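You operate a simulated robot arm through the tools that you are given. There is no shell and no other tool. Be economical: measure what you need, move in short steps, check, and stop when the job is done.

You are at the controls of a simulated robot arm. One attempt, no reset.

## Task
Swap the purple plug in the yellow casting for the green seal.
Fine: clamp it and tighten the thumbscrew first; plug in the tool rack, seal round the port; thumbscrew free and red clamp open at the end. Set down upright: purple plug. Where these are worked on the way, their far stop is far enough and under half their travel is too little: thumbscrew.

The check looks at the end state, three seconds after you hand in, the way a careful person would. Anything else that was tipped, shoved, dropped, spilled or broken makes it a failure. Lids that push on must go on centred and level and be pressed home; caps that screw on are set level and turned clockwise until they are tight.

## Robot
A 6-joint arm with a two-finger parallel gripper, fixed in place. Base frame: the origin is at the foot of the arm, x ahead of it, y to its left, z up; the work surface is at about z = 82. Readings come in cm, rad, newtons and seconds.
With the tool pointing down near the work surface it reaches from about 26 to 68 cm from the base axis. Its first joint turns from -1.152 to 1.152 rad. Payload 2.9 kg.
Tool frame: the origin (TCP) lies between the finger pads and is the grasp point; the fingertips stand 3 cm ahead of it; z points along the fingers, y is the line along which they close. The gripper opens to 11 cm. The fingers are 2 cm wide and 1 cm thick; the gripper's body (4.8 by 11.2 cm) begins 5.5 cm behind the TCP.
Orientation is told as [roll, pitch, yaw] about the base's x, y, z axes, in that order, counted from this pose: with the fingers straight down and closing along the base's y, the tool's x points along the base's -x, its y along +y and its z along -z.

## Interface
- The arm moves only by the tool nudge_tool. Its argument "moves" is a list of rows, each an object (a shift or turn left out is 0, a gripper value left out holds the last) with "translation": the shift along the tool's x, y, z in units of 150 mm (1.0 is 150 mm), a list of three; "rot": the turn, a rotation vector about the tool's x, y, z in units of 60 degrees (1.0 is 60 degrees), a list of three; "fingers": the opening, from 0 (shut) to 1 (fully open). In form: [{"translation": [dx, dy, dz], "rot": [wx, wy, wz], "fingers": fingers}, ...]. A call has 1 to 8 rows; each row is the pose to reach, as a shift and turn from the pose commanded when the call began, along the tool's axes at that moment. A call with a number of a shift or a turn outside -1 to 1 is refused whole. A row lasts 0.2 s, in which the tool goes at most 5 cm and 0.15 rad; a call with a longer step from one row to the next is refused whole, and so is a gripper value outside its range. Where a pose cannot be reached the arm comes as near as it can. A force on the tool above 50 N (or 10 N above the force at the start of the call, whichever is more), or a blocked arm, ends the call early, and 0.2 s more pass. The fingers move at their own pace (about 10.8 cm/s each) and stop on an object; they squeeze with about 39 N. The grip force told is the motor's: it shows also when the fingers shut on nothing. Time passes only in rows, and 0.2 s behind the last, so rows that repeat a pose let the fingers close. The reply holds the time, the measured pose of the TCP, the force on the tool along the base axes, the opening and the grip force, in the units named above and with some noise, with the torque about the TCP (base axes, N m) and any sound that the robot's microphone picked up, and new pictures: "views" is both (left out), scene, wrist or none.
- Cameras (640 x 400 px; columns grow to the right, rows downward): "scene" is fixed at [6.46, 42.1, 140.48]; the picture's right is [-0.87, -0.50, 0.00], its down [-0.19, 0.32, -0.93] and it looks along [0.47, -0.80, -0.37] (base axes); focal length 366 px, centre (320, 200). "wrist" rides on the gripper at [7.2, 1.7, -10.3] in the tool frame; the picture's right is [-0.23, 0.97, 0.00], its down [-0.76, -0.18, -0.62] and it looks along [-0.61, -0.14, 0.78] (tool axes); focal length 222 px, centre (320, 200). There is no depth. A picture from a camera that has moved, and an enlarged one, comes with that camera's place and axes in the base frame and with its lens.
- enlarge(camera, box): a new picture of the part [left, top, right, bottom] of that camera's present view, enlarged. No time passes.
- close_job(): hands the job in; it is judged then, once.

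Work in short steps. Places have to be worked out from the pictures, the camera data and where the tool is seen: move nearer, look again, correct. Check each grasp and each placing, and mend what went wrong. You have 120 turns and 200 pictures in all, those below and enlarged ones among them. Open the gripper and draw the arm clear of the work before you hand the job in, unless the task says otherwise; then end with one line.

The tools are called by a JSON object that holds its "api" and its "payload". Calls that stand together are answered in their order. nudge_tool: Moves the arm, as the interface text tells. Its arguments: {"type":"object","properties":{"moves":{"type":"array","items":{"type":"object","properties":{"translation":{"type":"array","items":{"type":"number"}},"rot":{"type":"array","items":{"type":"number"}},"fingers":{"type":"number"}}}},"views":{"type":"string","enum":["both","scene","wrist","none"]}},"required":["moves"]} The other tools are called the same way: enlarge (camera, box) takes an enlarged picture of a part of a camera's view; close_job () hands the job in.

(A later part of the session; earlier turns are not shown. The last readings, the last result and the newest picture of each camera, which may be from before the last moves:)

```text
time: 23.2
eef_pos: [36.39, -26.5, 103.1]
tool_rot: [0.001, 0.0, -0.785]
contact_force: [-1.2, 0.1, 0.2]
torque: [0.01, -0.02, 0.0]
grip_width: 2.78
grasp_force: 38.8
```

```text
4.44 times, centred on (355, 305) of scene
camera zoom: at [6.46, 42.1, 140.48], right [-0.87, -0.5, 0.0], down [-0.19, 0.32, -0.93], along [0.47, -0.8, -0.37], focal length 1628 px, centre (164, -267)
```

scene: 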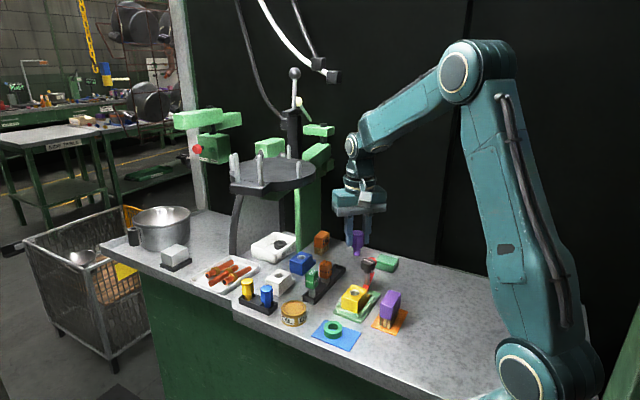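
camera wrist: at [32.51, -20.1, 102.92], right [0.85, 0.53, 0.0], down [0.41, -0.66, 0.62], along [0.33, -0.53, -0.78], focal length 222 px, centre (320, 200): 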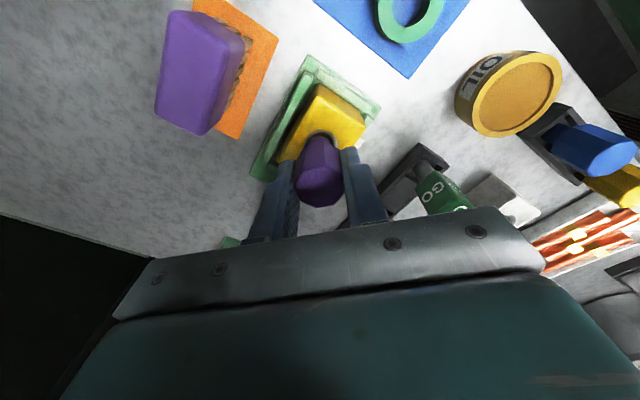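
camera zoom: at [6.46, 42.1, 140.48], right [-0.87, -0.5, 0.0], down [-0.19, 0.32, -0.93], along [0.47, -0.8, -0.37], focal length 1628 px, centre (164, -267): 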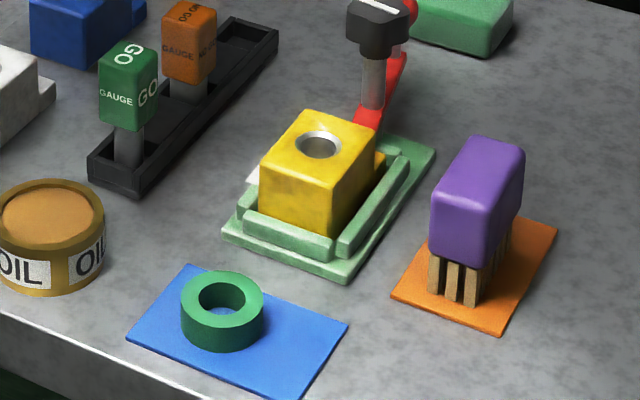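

The stem bottom is about 6.1 cm below the TCP. I'll carry the plug toward the empty well at about (47.8, -38.5).

{"api": "nudge_tool", "payload": {"moves": [{"translation": [-0.3, -0.01, 0]}, {"translation": [-0.6, -0.02, 0]}, {"translation": [-0.85, -0.03, 0]}], "views": "both"}}

{"api": "enlarge", "payload": {"camera": "scene", "box": [300, 230, 380, 310]}}

{"api": "enlarge", "payload": {"camera": "wrist", "box": [270, 90, 398, 220]}}

```text
time: 24.0
eef_pos: [45.15, -35.76, 103.1]
tool_rot: [-0.001, 0.0, -0.785]
contact_force: [1.1, 0.6, -1.1]
torque: [0.01, 0.01, 0.01]
grip_width: 2.78
grasp_force: 38.4
camera wrist: at [41.16, -29.45, 113.45], right [0.85, 0.53, 0.0], down [0.41, -0.66, 0.62], along [0.33, -0.53, -0.78], focal length 222 px, centre (320, 200)
```

scene: 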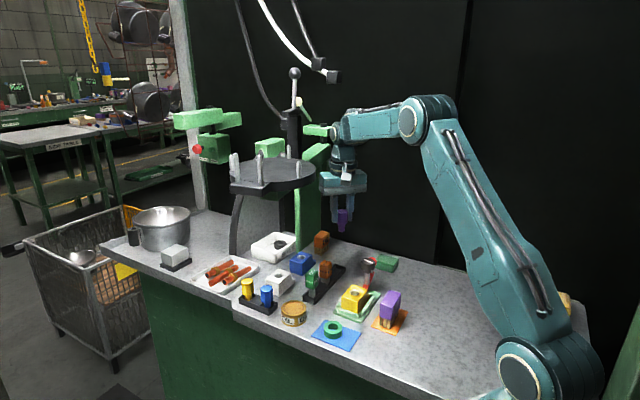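
wrist: 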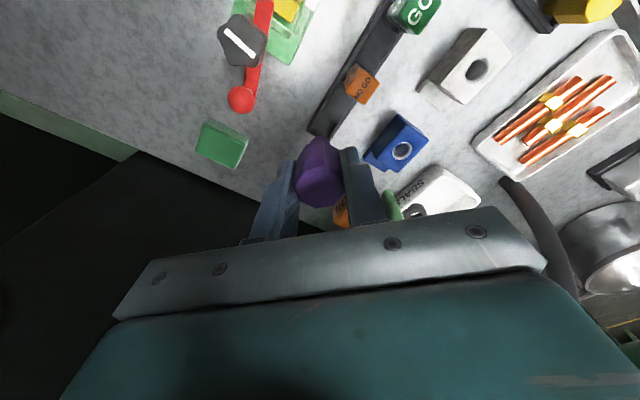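

```text
5.00 times, centred on (340, 270) of scene
camera zoom: at [6.46, 42.1, 140.48], right [-0.87, -0.5, 0.0], down [-0.19, 0.32, -0.93], along [0.47, -0.8, -0.37], focal length 1832 px, centre (220, -150)
```

zoom: 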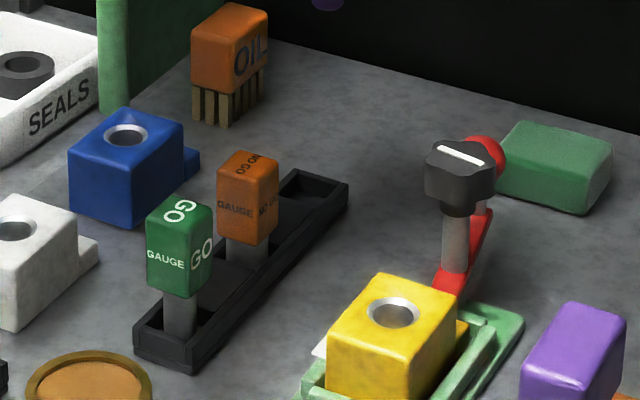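

```text
3.08 times, centred on (334, 155) of wrist
camera zoom: at [41.16, -29.45, 113.45], right [0.85, 0.53, 0.0], down [0.41, -0.66, 0.62], along [0.33, -0.53, -0.78], focal length 684 px, centre (277, 338)
```

zoom: 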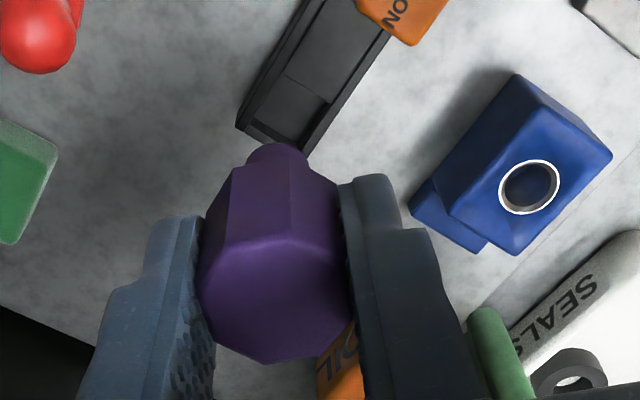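

{"api": "enlarge", "payload": {"camera": "scene", "box": [340, 258, 374, 282]}}

{"api": "enlarge", "payload": {"camera": "wrist", "box": [300, 90, 364, 150]}}

```text
16.00 times, centred on (357, 270) of scene
camera zoom: at [6.46, 42.1, 140.48], right [-0.87, -0.5, 0.0], down [-0.19, 0.32, -0.93], along [0.47, -0.8, -0.37], focal length 5862 px, centre (-272, -920)
```

zoom: 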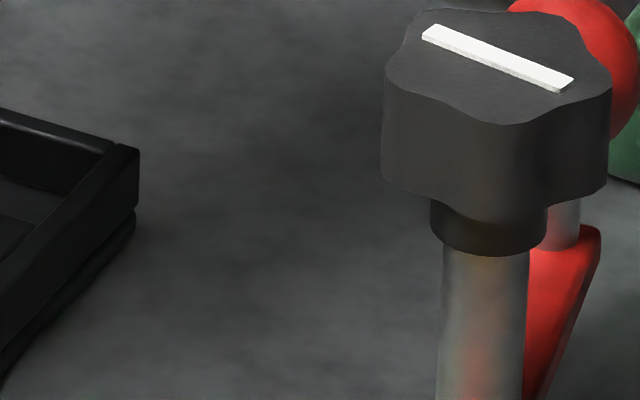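

```text
6.67 times, centred on (332, 120) of wrist
camera zoom: at [41.16, -29.45, 113.45], right [0.85, 0.53, 0.0], down [0.41, -0.66, 0.62], along [0.33, -0.53, -0.78], focal length 1481 px, centre (240, 733)
```

zoom: 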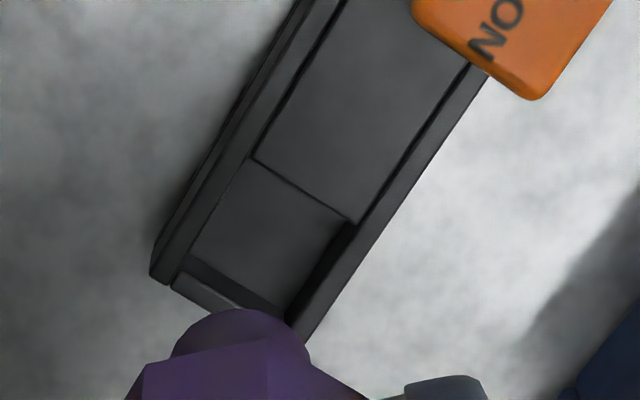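

The well is about 2.4 cm square, centred at (47.55, -38.55). I'll move above it and lower until the stem bottom is at z≈88.

{"api": "nudge_tool", "payload": {"moves": [{"translation": [-0.245, -0.018, 0]}, {"translation": [-0.245, -0.018, 0.25]}, {"translation": [-0.245, -0.018, 0.5]}, {"translation": [-0.245, -0.018, 0.6]}], "views": "both"}}

{"api": "enlarge", "payload": {"camera": "scene", "box": [310, 230, 374, 280]}}

{"api": "enlarge", "payload": {"camera": "wrist", "box": [270, 90, 382, 210]}}

```text
time: 25.0
eef_pos: [47.54, -38.7, 93.94]
tool_rot: [-0.001, 0.001, -0.786]
contact_force: [-0.4, -0.1, 0.0]
torque: [-0.01, -0.02, -0.01]
grip_width: 2.81
grasp_force: 38.9
camera wrist: at [43.55, -32.28, 104.4], right [0.85, 0.53, 0.0], down [0.41, -0.66, 0.62], along [0.33, -0.53, -0.78], focal length 222 px, centre (320, 200)
```

scene: 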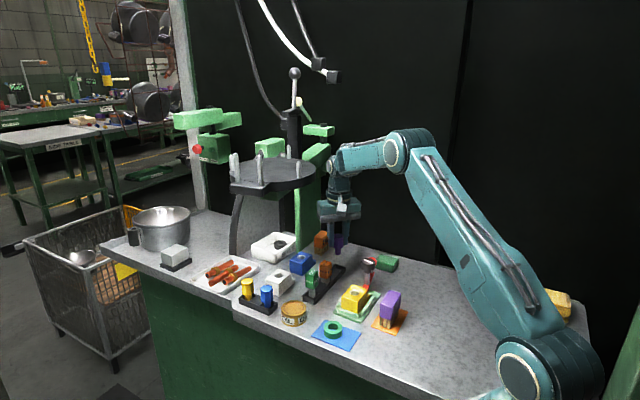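
wrist: 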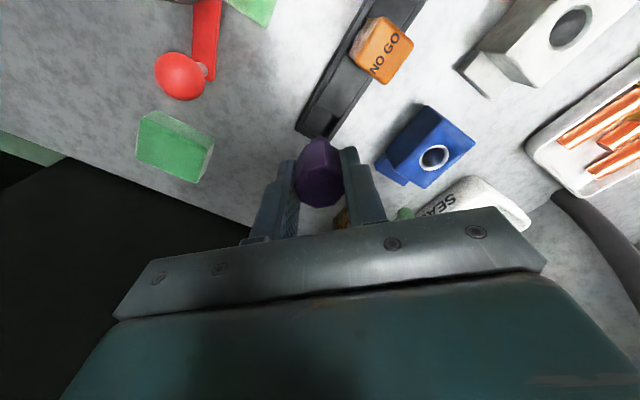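

```text
8.00 times, centred on (342, 255) of scene
camera zoom: at [6.47, 42.1, 140.48], right [-0.87, -0.5, 0.0], down [-0.19, 0.32, -0.93], along [0.47, -0.8, -0.37], focal length 2931 px, centre (144, -240)
```

zoom: 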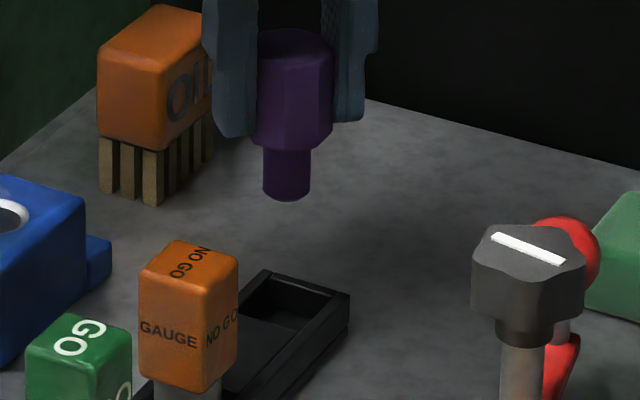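

```text
3.33 times, centred on (326, 150) of wrist
camera zoom: at [43.55, -32.28, 104.4], right [0.85, 0.53, 0.0], down [0.41, -0.66, 0.62], along [0.33, -0.53, -0.78], focal length 740 px, centre (300, 367)
```

zoom: 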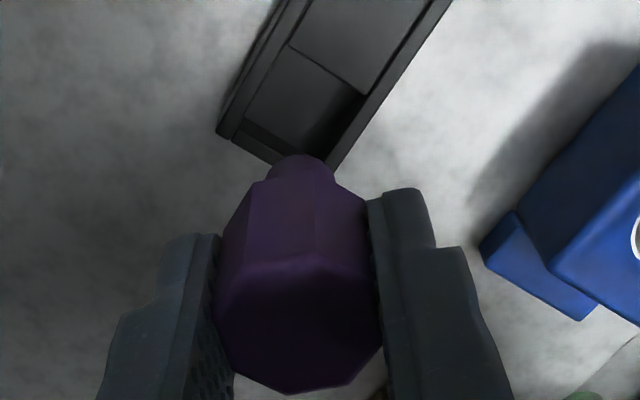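

{"api": "enlarge", "payload": {"camera": "scene", "box": [332, 250, 356, 282]}}

```text
12.50 times, centred on (344, 266) of scene
camera zoom: at [6.47, 42.1, 140.48], right [-0.87, -0.5, 0.0], down [-0.19, 0.32, -0.93], along [0.47, -0.8, -0.37], focal length 4579 px, centre (20, -625)
```

zoom: 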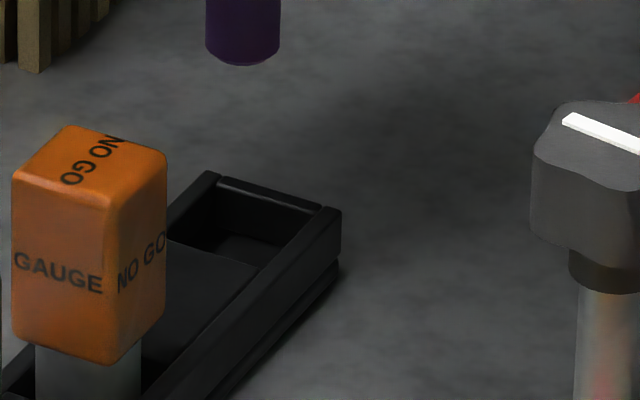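

Both views agree that the stem sits over the well. I'll lower in stages, watching the force.

{"api": "nudge_tool", "payload": {"moves": [{"translation": [0.004, 0.004, 0.13]}, {"translation": [0.004, 0.004, 0.24]}, {"translation": [0.004, 0.004, 0.29]}], "views": "both"}}

{"api": "enlarge", "payload": {"camera": "scene", "box": [320, 240, 360, 290]}}

```text
time: 25.8
eef_pos: [47.38, -38.42, 89.77]
tool_rot: [0.0, 0.0, -0.785]
contact_force: [0.5, -0.5, -0.8]
torque: [-0.01, 0.0, -0.02]
grip_width: 2.81
grasp_force: 39.1
camera wrist: at [43.58, -32.16, 100.07], right [0.85, 0.53, 0.0], down [0.41, -0.66, 0.62], along [0.33, -0.53, -0.78], focal length 222 px, centre (320, 200)
```

scene: 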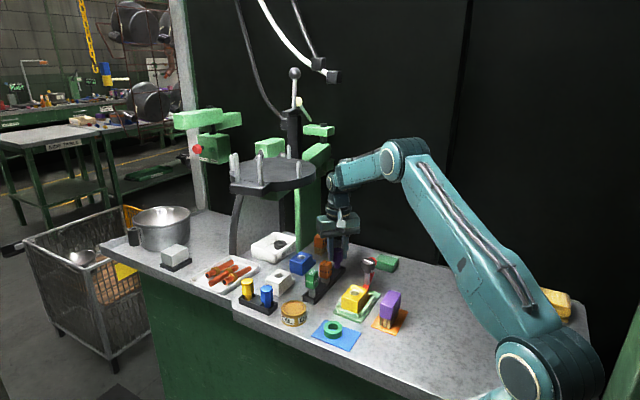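
wrist: 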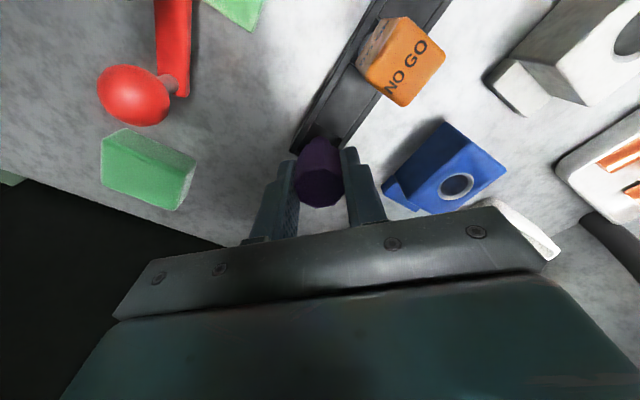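

```text
8.00 times, centred on (340, 265) of scene
camera zoom: at [6.47, 42.1, 140.48], right [-0.87, -0.5, 0.0], down [-0.19, 0.32, -0.93], along [0.47, -0.8, -0.37], focal length 2931 px, centre (160, -320)
```

zoom: 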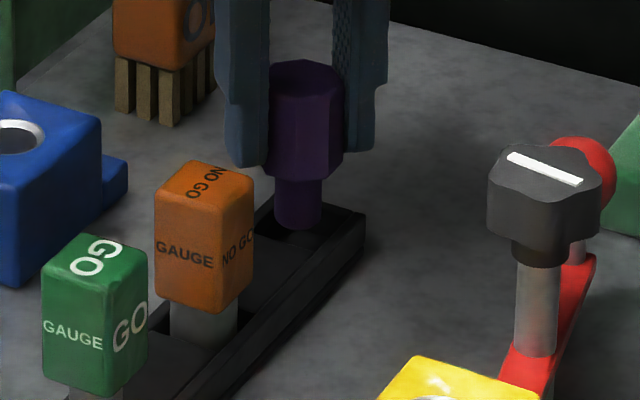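

The stem is inside the well's outline. I'll lower further in small steps.

{"api": "nudge_tool", "payload": {"moves": [{"translation": [0, 0, 0.02]}, {"translation": [0, 0, 0.04]}, {"translation": [0, 0, 0.06]}], "views": "none"}}

```text
time: 26.6
eef_pos: [47.63, -38.44, 88.7]
tool_rot: [-0.001, 0.0, -0.785]
contact_force: [-0.2, 0.0, -0.4]
torque: [-0.03, 0.01, 0.0]
grip_width: 2.79
grasp_force: 39.0
```

{"api": "nudge_tool", "payload": {"moves": [{"translation": [0, 0, 0.013]}, {"translation": [0, 0, 0.026]}], "views": "scene"}}

{"api": "enlarge", "payload": {"camera": "scene", "box": [320, 240, 360, 290]}}

```text
time: 27.2
eef_pos: [47.57, -38.52, 88.26]
tool_rot: [0.0, 0.0, -0.785]
contact_force: [0.5, 0.3, 0.1]
torque: [-0.02, 0.02, -0.02]
grip_width: 2.8
grasp_force: 39.2
```

scene: 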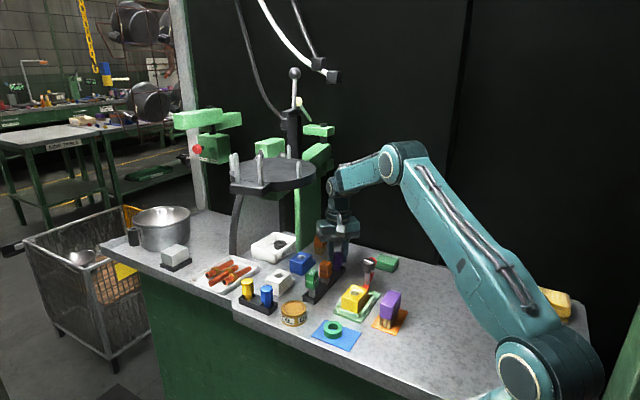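

```text
8.00 times, centred on (340, 265) of scene
camera zoom: at [6.47, 42.1, 140.48], right [-0.87, -0.5, 0.0], down [-0.19, 0.32, -0.93], along [0.47, -0.8, -0.37], focal length 2931 px, centre (160, -320)
```

zoom: 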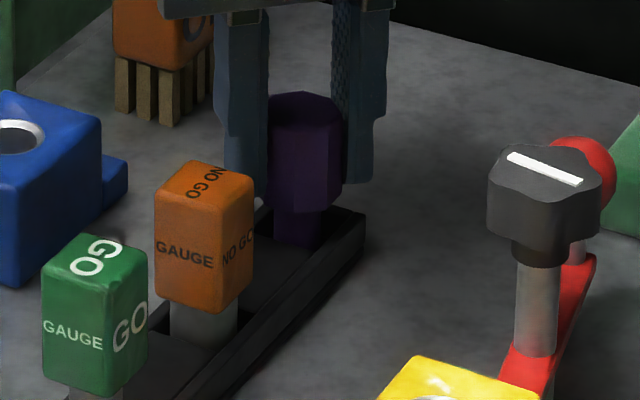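

No contact yet, so I'll keep easing down.

{"api": "nudge_tool", "payload": {"moves": [{"translation": [0, 0, 0.007]}, {"translation": [0, 0, 0.014]}], "views": "none"}}

{"api": "nudge_tool", "payload": {"moves": [{"translation": [0, 0, 0.007]}, {"translation": [0, 0, 0.014]}], "views": "none"}}

```text
time: 27.8
eef_pos: [47.58, -38.5, 88.3]
tool_rot: [-0.001, -0.001, -0.786]
contact_force: [-3.3, 1.1, 12.2]
torque: [0.07, 0.25, -0.03]
grip_width: 2.77
grasp_force: 38.9
```

```text
time: 28.4
eef_pos: [47.61, -38.48, 88.31]
tool_rot: [0.001, -0.005, -0.786]
contact_force: [-8.9, 4.6, 32.9]
torque: [0.2, 0.48, -0.03]
grip_width: 2.8
grasp_force: 38.9
```

Floor contact is at TCP z≈88.3 (force 33 N). I'll relieve the pressure, open and rise.

{"api": "nudge_tool", "payload": {"moves": [{"translation": [0, 0, -0.03]}, {"translation": [0, 0, -0.03], "fingers": 0.45}, {"translation": [0, 0, -0.03], "fingers": 0.45}, {"translation": [0, 0, -0.2], "fingers": 0.45}, {"translation": [0, 0, -0.5]}, {"translation": [0, 0, -0.8]}], "views": "both"}}

{"api": "enlarge", "payload": {"camera": "scene", "box": [320, 240, 360, 290]}}

```text
time: 29.8
eef_pos: [47.7, -38.52, 99.99]
tool_rot: [-0.001, 0.0, -0.786]
contact_force: [0.5, -0.1, 0.4]
torque: [0.0, -0.01, 0.01]
grip_width: 4.96
grasp_force: 0.0
camera wrist: at [43.66, -32.15, 110.39], right [0.85, 0.53, 0.0], down [0.41, -0.66, 0.62], along [0.33, -0.53, -0.78], focal length 222 px, centre (320, 200)
```

scene: 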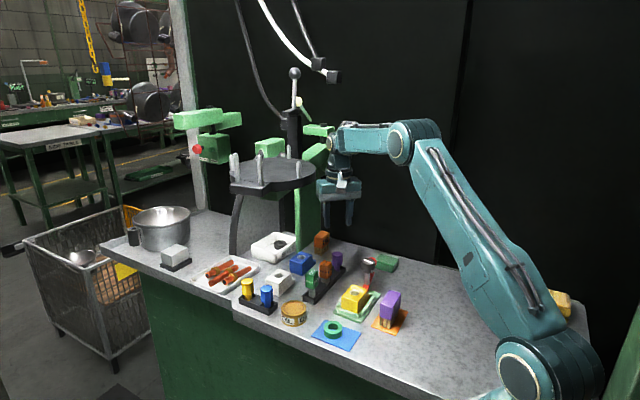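
wrist: 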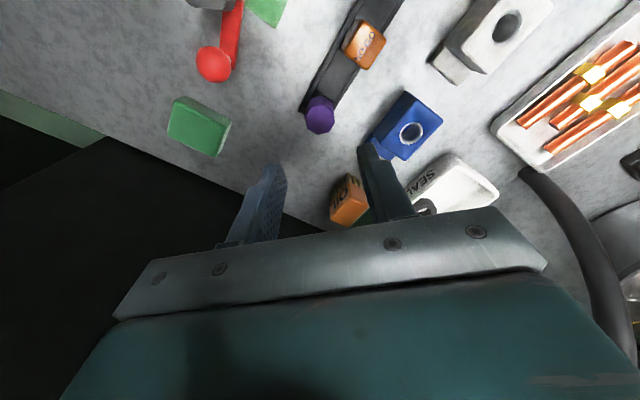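

```text
8.00 times, centred on (340, 265) of scene
camera zoom: at [6.46, 42.1, 140.48], right [-0.87, -0.5, 0.0], down [-0.19, 0.32, -0.93], along [0.47, -0.8, -0.37], focal length 2931 px, centre (160, -320)
```

zoom: 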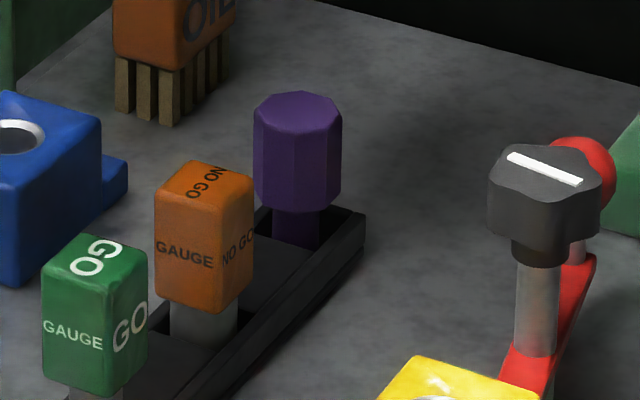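

The plug stands upright in the rack. Next is the green seal at about (37, -15.8), and I'll move above it.

{"api": "nudge_tool", "payload": {"moves": [{"translation": [0.25, 0.09, 0]}, {"translation": [0.5, 0.18, 0]}, {"translation": [0.75, 0.27, 0], "fingers": 0.55}, {"translation": [1.0, 0.36, 0]}], "views": "none"}}

{"api": "nudge_tool", "payload": {"moves": [{"translation": [0.25, 0.1, 0.0]}, {"translation": [0.55, 0.21, 0.15]}, {"translation": [0.55, 0.21, 0.3]}], "views": "both"}}

{"api": "enlarge", "payload": {"camera": "wrist", "box": [250, 80, 410, 200]}}

{"api": "enlarge", "payload": {"camera": "scene", "box": [305, 305, 369, 355]}}

```text
time: 30.8
eef_pos: [40.73, -23.97, 100.19]
tool_rot: [-0.001, 0.0, -0.785]
contact_force: [0.2, -0.6, -0.5]
torque: [0.03, 0.01, 0.01]
grip_width: 6.08
grasp_force: 0.0
```

```text
refused: row 2 steps farther than a row can; nothing moved
```

```text
3.33 times, centred on (330, 140) of wrist
camera zoom: at [36.75, -17.69, 110.54], right [0.85, 0.53, 0.0], down [0.41, -0.66, 0.62], along [0.33, -0.53, -0.78], focal length 740 px, centre (287, 400)
```

zoom: 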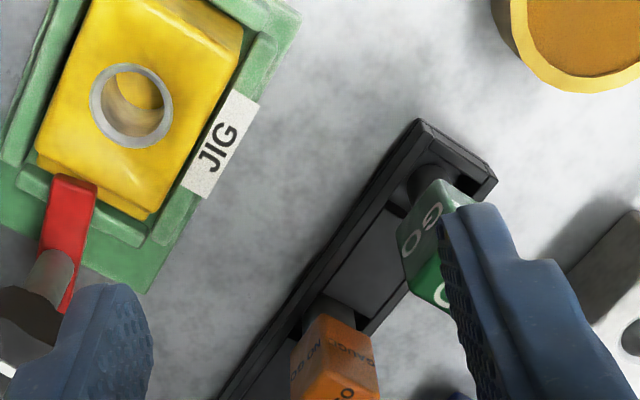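

```text
8.00 times, centred on (337, 330) of scene
camera zoom: at [6.47, 42.1, 140.48], right [-0.87, -0.5, 0.0], down [-0.19, 0.32, -0.93], along [0.47, -0.8, -0.37], focal length 2931 px, centre (184, -840)
```

zoom: 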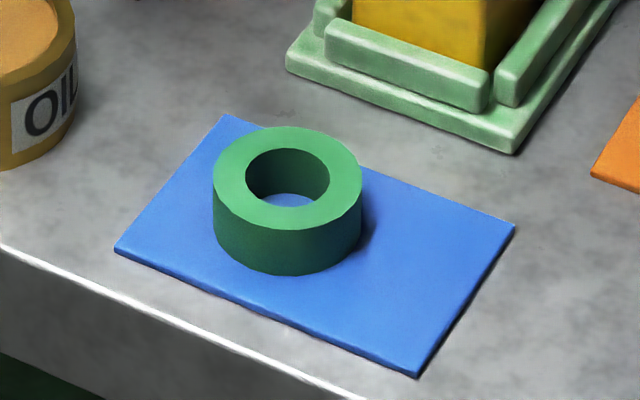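

The port centre from this view is (36.5, -26.35), which matches the plug axis. I'll continue to the seal at (37.1, -15.9).

{"api": "nudge_tool", "payload": {"moves": [{"translation": [0.25, 0.1, 0.0]}, {"translation": [0.4, 0.15, 0.2]}, {"translation": [0.552, 0.212, 0.4]}, {"translation": [0.552, 0.212, 0.5]}], "views": "both"}}

{"api": "enlarge", "payload": {"camera": "wrist", "box": [250, 80, 410, 200]}}

```text
time: 31.8
eef_pos: [37.19, -15.93, 92.49]
tool_rot: [0.0, 0.0, -0.784]
contact_force: [0.8, -0.6, -0.4]
torque: [0.01, 0.02, -0.02]
grip_width: 6.07
grasp_force: 0.1
camera wrist: at [33.25, -9.55, 102.93], right [0.85, 0.53, 0.0], down [0.41, -0.66, 0.62], along [0.33, -0.53, -0.78], focal length 222 px, centre (320, 200)
```

scene: 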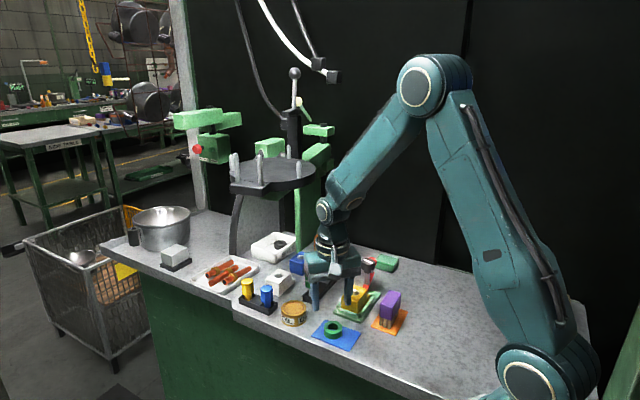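
wrist: 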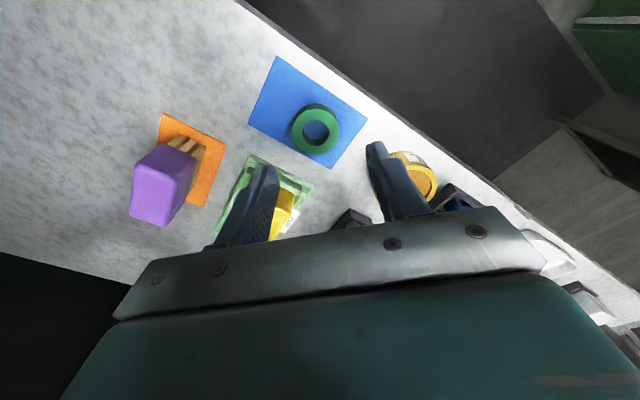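

```text
3.33 times, centred on (330, 140) of wrist
camera zoom: at [33.25, -9.55, 102.93], right [0.85, 0.53, 0.0], down [0.41, -0.66, 0.62], along [0.33, -0.53, -0.78], focal length 740 px, centre (287, 400)
```

zoom: 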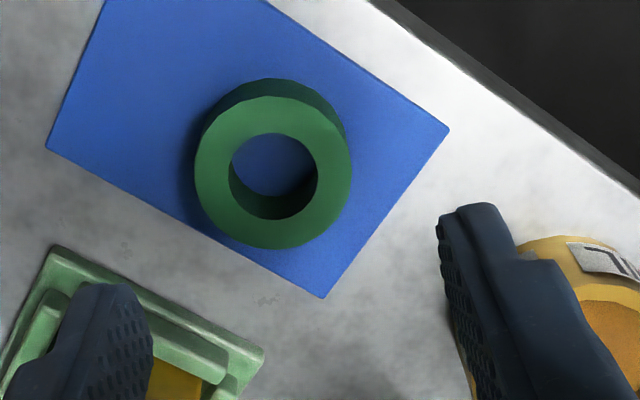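

The seal is at about (37.1, -16.2), with its top at ~83.4. I'll lower to z≈85.6 with the fingers around it.

{"api": "nudge_tool", "payload": {"moves": [{"translation": [-0.009, -0.014, 0.2]}, {"translation": [-0.009, -0.014, 0.38]}, {"translation": [-0.009, -0.014, 0.46]}], "views": "both"}}

{"api": "enlarge", "payload": {"camera": "wrist", "box": [240, 110, 400, 230]}}

{"api": "enlarge", "payload": {"camera": "scene", "box": [290, 270, 380, 350]}}

```text
time: 32.6
eef_pos: [37.31, -16.1, 85.55]
tool_rot: [0.0, 0.002, -0.787]
contact_force: [0.3, -0.2, 0.4]
torque: [0.03, 0.0, 0.0]
grip_width: 6.07
grasp_force: 0.0
camera wrist: at [33.21, -9.83, 95.97], right [0.85, 0.53, 0.0], down [0.41, -0.66, 0.62], along [0.33, -0.53, -0.78], focal length 222 px, centre (320, 200)
```

scene: 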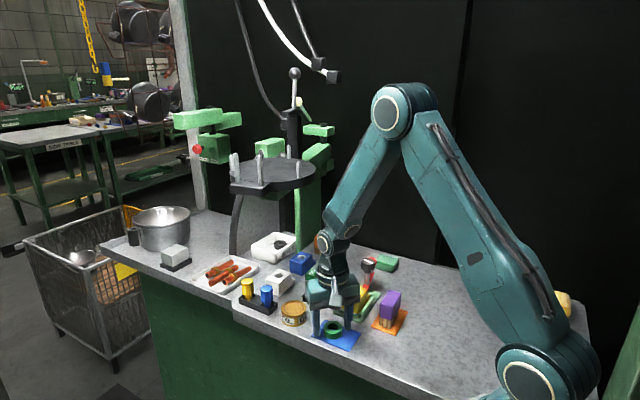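
wrist: 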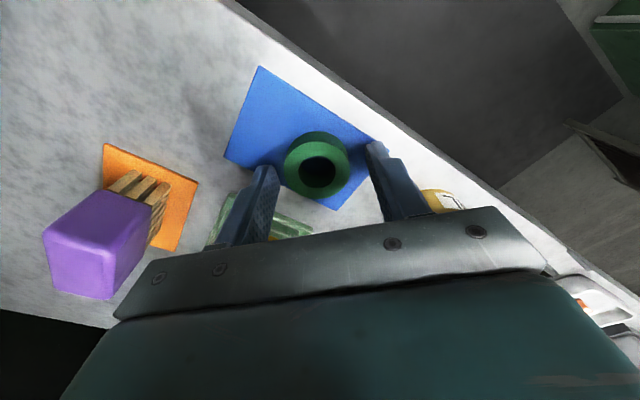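

```text
3.33 times, centred on (320, 170) of wrist
camera zoom: at [33.21, -9.83, 95.97], right [0.85, 0.53, 0.0], down [0.41, -0.66, 0.62], along [0.33, -0.53, -0.78], focal length 740 px, centre (320, 300)
```

zoom: 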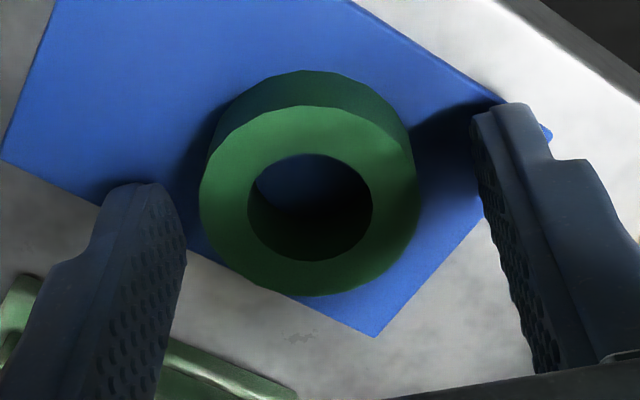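

```text
5.00 times, centred on (335, 310) of scene
camera zoom: at [6.46, 42.1, 140.48], right [-0.87, -0.5, 0.0], down [-0.19, 0.32, -0.93], along [0.47, -0.8, -0.37], focal length 1832 px, centre (245, -350)
```

zoom: 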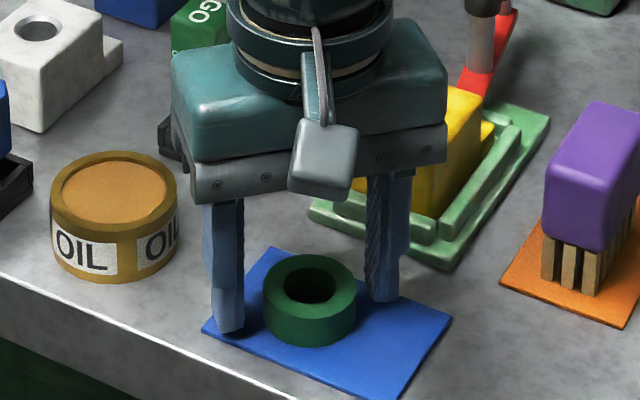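

The ring is between the fingers. I'll apply a slight correction and close.

{"api": "nudge_tool", "payload": {"moves": [{"translation": [-0.004, -0.01, 0]}, {"translation": [-0.004, -0.01, 0], "fingers": 0}, {"translation": [-0.004, -0.01, 0], "fingers": 0}, {"translation": [-0.004, -0.01, 0], "fingers": 0}], "views": "wrist"}}

{"api": "enlarge", "payload": {"camera": "wrist", "box": [240, 110, 400, 230]}}

```text
time: 33.6
eef_pos: [37.13, -16.29, 85.72]
tool_rot: [0.001, -0.001, -0.785]
contact_force: [-0.1, 1.1, -0.5]
torque: [-0.02, 0.0, -0.02]
grip_width: 3.84
grasp_force: 39.1
camera wrist: at [33.14, -9.96, 95.99], right [0.85, 0.53, 0.0], down [0.41, -0.66, 0.62], along [0.33, -0.53, -0.78], focal length 222 px, centre (320, 200)
```

wrist: 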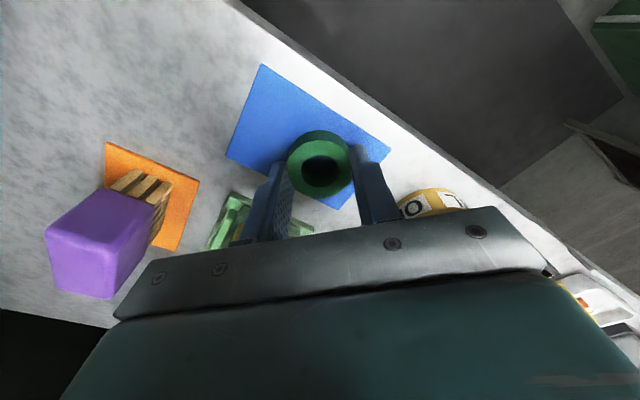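

```text
3.33 times, centred on (320, 170) of wrist
camera zoom: at [33.14, -9.96, 95.99], right [0.85, 0.53, 0.0], down [0.41, -0.66, 0.62], along [0.33, -0.53, -0.78], focal length 740 px, centre (320, 300)
```

zoom: 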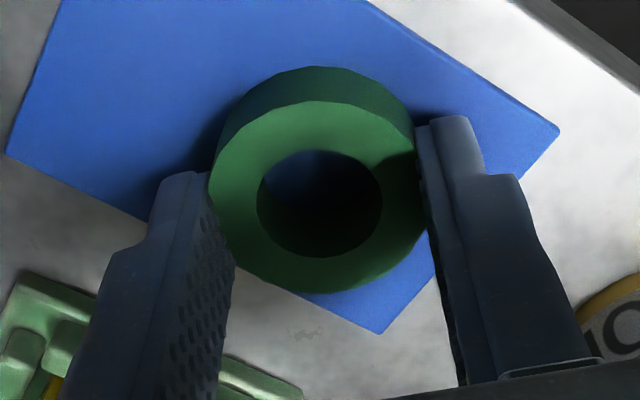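

Gripped and centred on the TCP. I'll lift and carry it over the port at (36.48, -26.42).

{"api": "nudge_tool", "payload": {"moves": [{"translation": [0, 0, -0.25]}, {"translation": [0, 0, -0.5]}, {"translation": [0, 0, -0.72]}, {"translation": [-0.15, -0.17, -0.72]}, {"translation": [-0.3, -0.34, -0.72]}, {"translation": [-0.449, -0.508, -0.72]}, {"translation": [-0.449, -0.508, -0.6]}], "views": "both"}}

{"api": "enlarge", "payload": {"camera": "wrist", "box": [240, 110, 400, 230]}}

{"api": "enlarge", "payload": {"camera": "scene", "box": [320, 235, 400, 315]}}

```text
time: 35.2
eef_pos: [36.4, -26.35, 94.44]
tool_rot: [-0.001, -0.001, -0.785]
contact_force: [-0.5, 0.4, -0.6]
torque: [0.04, -0.01, -0.02]
grip_width: 3.82
grasp_force: 39.7
camera wrist: at [32.44, -20.12, 105.0], right [0.85, 0.53, 0.0], down [0.41, -0.66, 0.62], along [0.33, -0.53, -0.78], focal length 222 px, centre (320, 200)
```

scene: 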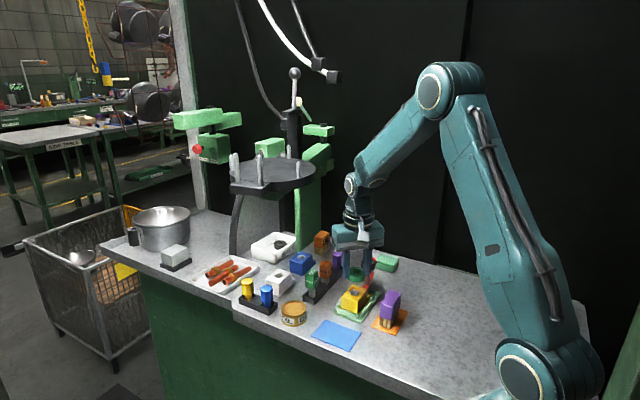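
wrist: 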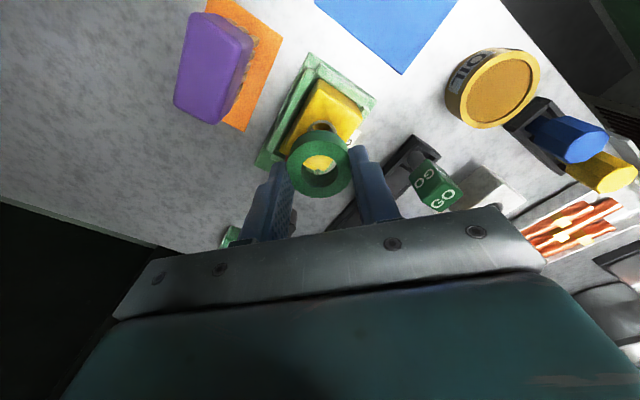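

```text
3.33 times, centred on (320, 170) of wrist
camera zoom: at [32.44, -20.12, 105.0], right [0.85, 0.53, 0.0], down [0.41, -0.66, 0.62], along [0.33, -0.53, -0.78], focal length 740 px, centre (320, 300)
```

zoom: 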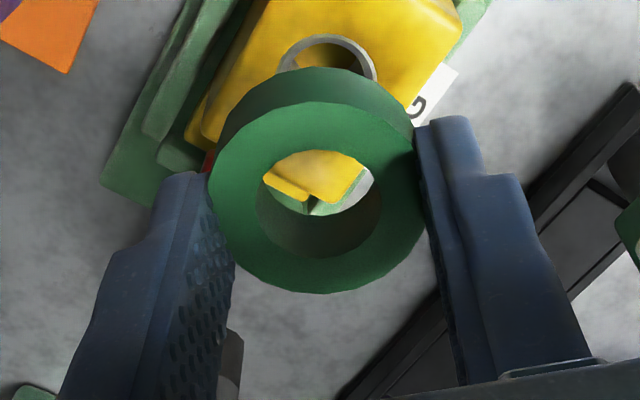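

```text
5.00 times, centred on (360, 275) of scene
camera zoom: at [6.47, 42.1, 140.48], right [-0.87, -0.5, 0.0], down [-0.19, 0.32, -0.93], along [0.47, -0.8, -0.37], focal length 1832 px, centre (120, -175)
```

zoom: 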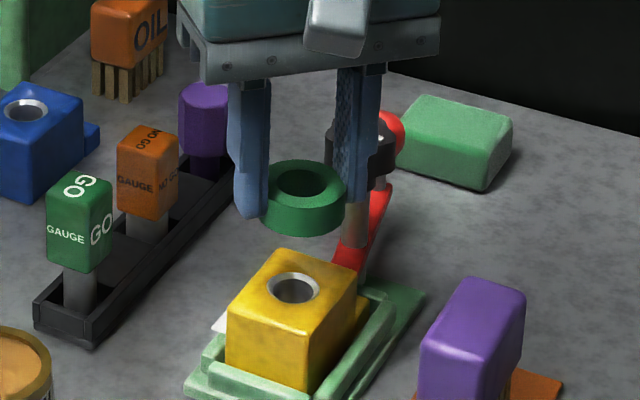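

The alignment looks right. I'll lower to just above the casting top.

{"api": "nudge_tool", "payload": {"moves": [{"translation": [0, 0, 0.12]}, {"translation": [0, 0, 0.2]}], "views": "both"}}

{"api": "enlarge", "payload": {"camera": "wrist", "box": [260, 110, 388, 210]}}

{"api": "enlarge", "payload": {"camera": "scene", "box": [330, 260, 380, 310]}}

```text
time: 35.8
eef_pos: [36.48, -26.47, 91.53]
tool_rot: [0.001, 0.0, -0.784]
contact_force: [-0.2, -0.9, 0.1]
torque: [-0.01, 0.01, -0.01]
grip_width: 3.84
grasp_force: 38.9
camera wrist: at [32.49, -20.11, 101.93], right [0.85, 0.53, 0.0], down [0.41, -0.66, 0.62], along [0.33, -0.53, -0.78], focal length 222 px, centre (320, 200)
```

scene: 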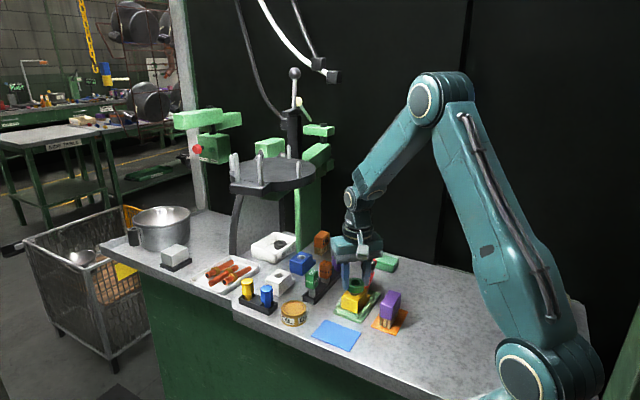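
wrist: 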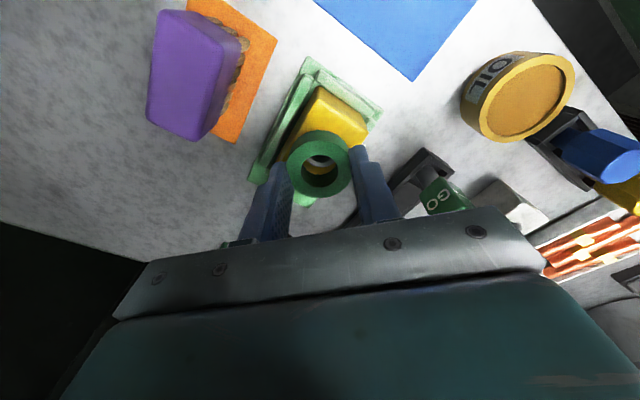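

```text
4.00 times, centred on (324, 160) of wrist
camera zoom: at [32.49, -20.11, 101.93], right [0.85, 0.53, 0.0], down [0.41, -0.66, 0.62], along [0.33, -0.53, -0.78], focal length 888 px, centre (304, 360)
```

zoom: 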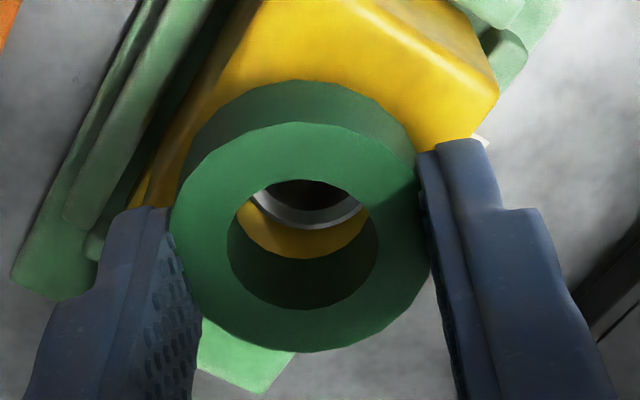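

```text
8.00 times, centred on (355, 285) of scene
camera zoom: at [6.47, 42.1, 140.48], right [-0.87, -0.5, 0.0], down [-0.19, 0.32, -0.93], along [0.47, -0.8, -0.37], focal length 2931 px, centre (40, -480)
```

zoom: 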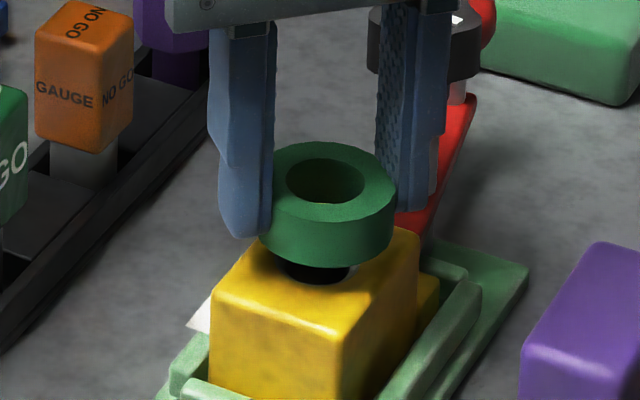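

Well centred. I'll lower until contact.

{"api": "nudge_tool", "payload": {"moves": [{"translation": [0, 0, 0.02]}, {"translation": [0, 0, 0.036]}, {"translation": [0, 0, 0.046]}], "views": "none"}}

{"api": "nudge_tool", "payload": {"moves": [{"translation": [0, 0, 0.006]}, {"translation": [0, 0, 0.01]}], "views": "wrist"}}

{"api": "enlarge", "payload": {"camera": "wrist", "box": [260, 110, 388, 210]}}

{"api": "enlarge", "payload": {"camera": "scene", "box": [330, 260, 380, 310]}}

```text
time: 36.6
eef_pos: [36.44, -26.48, 90.92]
tool_rot: [-0.002, -0.001, -0.786]
contact_force: [0.0, 0.1, -0.7]
torque: [0.04, 0.0, 0.01]
grip_width: 3.83
grasp_force: 39.1
```

```text
time: 37.2
eef_pos: [36.45, -26.35, 90.66]
tool_rot: [0.0, -0.001, -0.785]
contact_force: [-1.0, 0.6, -0.6]
torque: [0.05, -0.02, -0.01]
grip_width: 3.8
grasp_force: 38.5
camera wrist: at [32.49, -20.12, 101.13], right [0.85, 0.53, 0.0], down [0.41, -0.66, 0.62], along [0.33, -0.53, -0.78], focal length 222 px, centre (320, 200)
```

wrist: 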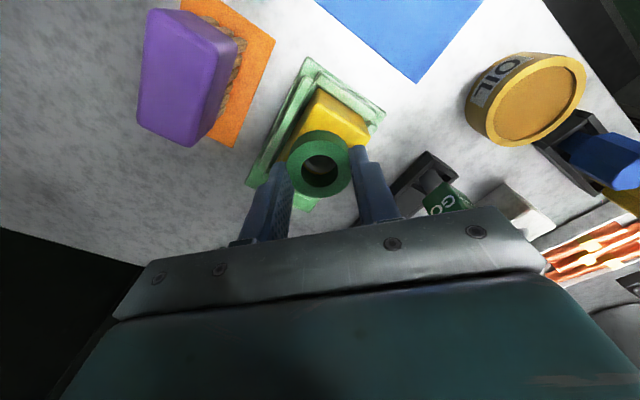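

```text
4.00 times, centred on (324, 160) of wrist
camera zoom: at [32.49, -20.12, 101.13], right [0.85, 0.53, 0.0], down [0.41, -0.66, 0.62], along [0.33, -0.53, -0.78], focal length 888 px, centre (304, 360)
```

zoom: 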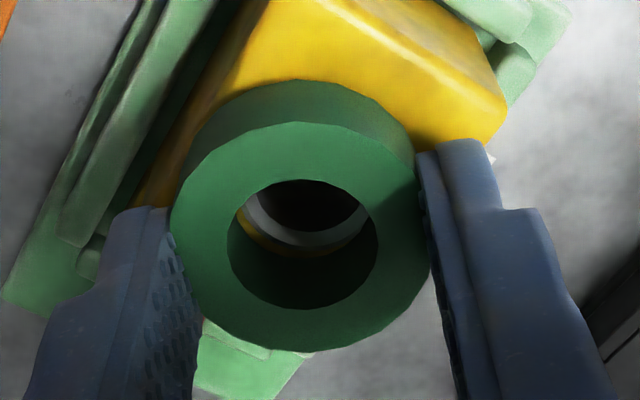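

```text
8.00 times, centred on (355, 285) of scene
camera zoom: at [6.46, 42.1, 140.48], right [-0.87, -0.5, 0.0], down [-0.19, 0.32, -0.93], along [0.47, -0.8, -0.37], focal length 2931 px, centre (40, -480)
```

zoom: 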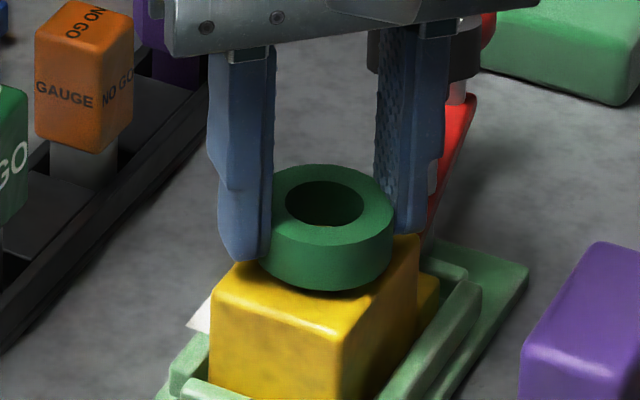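

{"api": "nudge_tool", "payload": {"moves": [{"translation": [0, 0, 0.008]}, {"translation": [0, 0, 0.016]}], "views": "none"}}

{"api": "nudge_tool", "payload": {"moves": [{"translation": [0, 0, 0.007]}, {"translation": [0, 0, 0.014]}], "views": "none"}}

```text
time: 37.8
eef_pos: [36.52, -26.41, 90.65]
tool_rot: [-0.001, -0.001, -0.786]
contact_force: [1.4, 0.1, -0.5]
torque: [0.01, 0.0, 0.0]
grip_width: 3.82
grasp_force: 38.6
```

```text
time: 38.4
eef_pos: [36.46, -26.42, 90.3]
tool_rot: [0.0, 0.0, -0.786]
contact_force: [-0.3, 0.0, 2.4]
torque: [-0.04, 0.11, 0.07]
grip_width: 3.85
grasp_force: 39.1
```

Contact is beginning (2.4 N). I'll take one more small step and look.

{"api": "nudge_tool", "payload": {"moves": [{"translation": [0, 0, 0.008]}, {"translation": [0, 0, 0.012]}], "views": "wrist"}}

{"api": "enlarge", "payload": {"camera": "wrist", "box": [260, 110, 388, 210]}}

```text
time: 39.0
eef_pos: [36.48, -26.38, 90.26]
tool_rot: [0.002, -0.002, -0.784]
contact_force: [-5.5, 8.6, 28.7]
torque: [0.31, 0.29, 0.04]
grip_width: 3.82
grasp_force: 38.9
camera wrist: at [32.47, -20.11, 100.65], right [0.85, 0.53, 0.0], down [0.41, -0.66, 0.62], along [0.33, -0.53, -0.78], focal length 222 px, centre (320, 200)
```

wrist: 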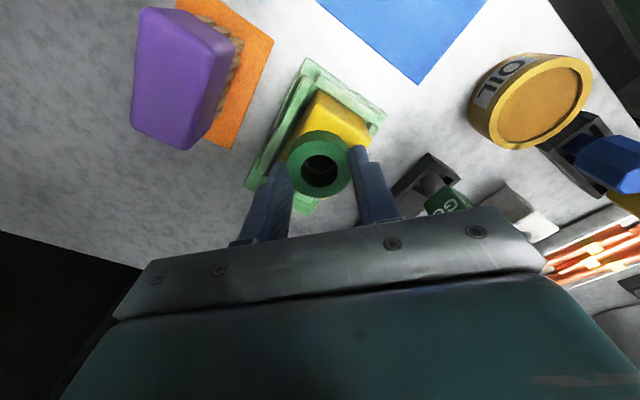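

```text
4.00 times, centred on (324, 160) of wrist
camera zoom: at [32.47, -20.11, 100.65], right [0.85, 0.53, 0.0], down [0.41, -0.66, 0.62], along [0.33, -0.53, -0.78], focal length 888 px, centre (304, 360)
```

zoom: 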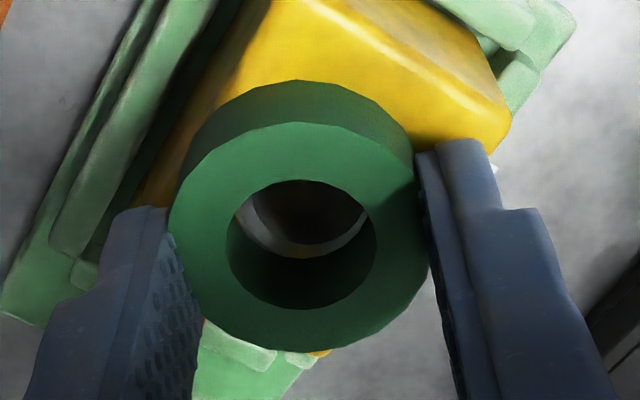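

It is seated on the casting. I'll relieve the force, open a little and rise.

{"api": "nudge_tool", "payload": {"moves": [{"translation": [0, 0, -0.014]}, {"translation": [0, 0, -0.014], "fingers": 0.5}, {"translation": [0, 0, -0.014], "fingers": 0.5}, {"translation": [0, 0, -0.25]}, {"translation": [0, 0, -0.5]}, {"translation": [0, 0, -0.75]}], "views": "both"}}

{"api": "enlarge", "payload": {"camera": "wrist", "box": [250, 70, 378, 170]}}

{"api": "enlarge", "payload": {"camera": "scene", "box": [330, 260, 380, 310]}}

```text
time: 40.4
eef_pos: [36.57, -26.45, 101.27]
tool_rot: [0.0, 0.001, -0.784]
contact_force: [-0.2, -1.0, 0.1]
torque: [-0.02, -0.01, -0.02]
grip_width: 5.51
grasp_force: 0.0
camera wrist: at [32.54, -20.22, 111.73], right [0.85, 0.53, 0.0], down [0.41, -0.66, 0.62], along [0.33, -0.53, -0.78], focal length 222 px, centre (320, 200)
```

scene: 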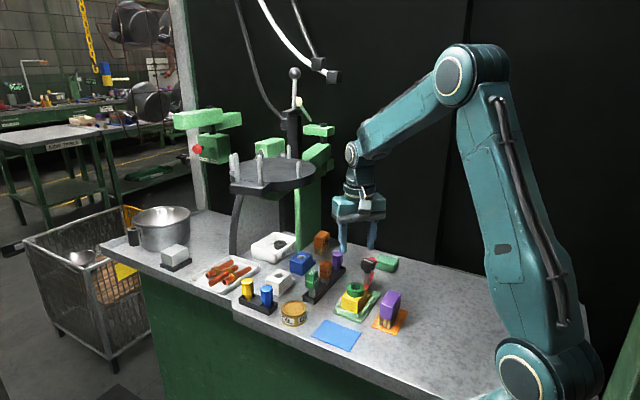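
wrist: 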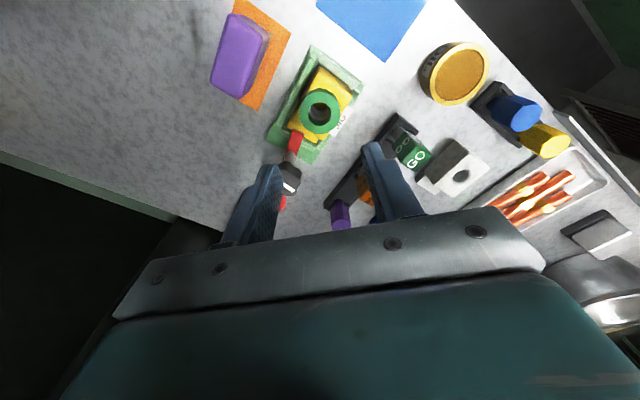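

```text
4.00 times, centred on (314, 120) of wrist
camera zoom: at [32.54, -20.22, 111.73], right [0.85, 0.53, 0.0], down [0.41, -0.66, 0.62], along [0.33, -0.53, -0.78], focal length 888 px, centre (344, 520)
```

zoom: 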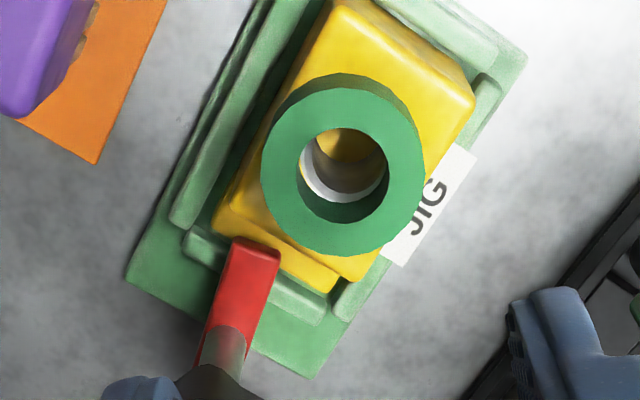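

```text
8.00 times, centred on (355, 285) of scene
camera zoom: at [6.46, 42.1, 140.48], right [-0.87, -0.5, 0.0], down [-0.19, 0.32, -0.93], along [0.47, -0.8, -0.37], focal length 2931 px, centre (40, -480)
```

zoom: 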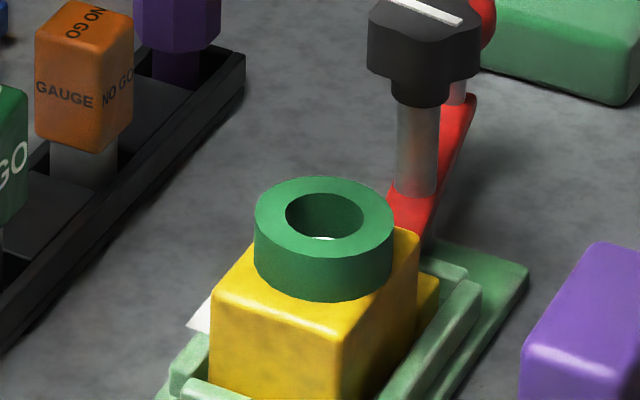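

I'll check concentricity closely.

{"api": "enlarge", "payload": {"camera": "wrist", "box": [298, 82, 346, 132]}}

```text
8.00 times, centred on (322, 107) of wrist
camera zoom: at [32.54, -20.22, 111.73], right [0.85, 0.53, 0.0], down [0.41, -0.66, 0.62], along [0.33, -0.53, -0.78], focal length 1777 px, centre (304, 944)
```

zoom: 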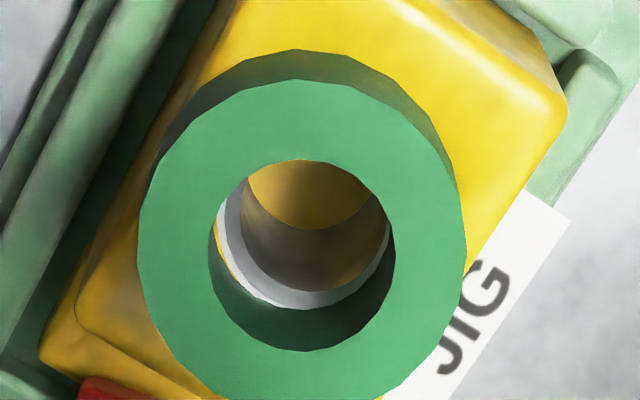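

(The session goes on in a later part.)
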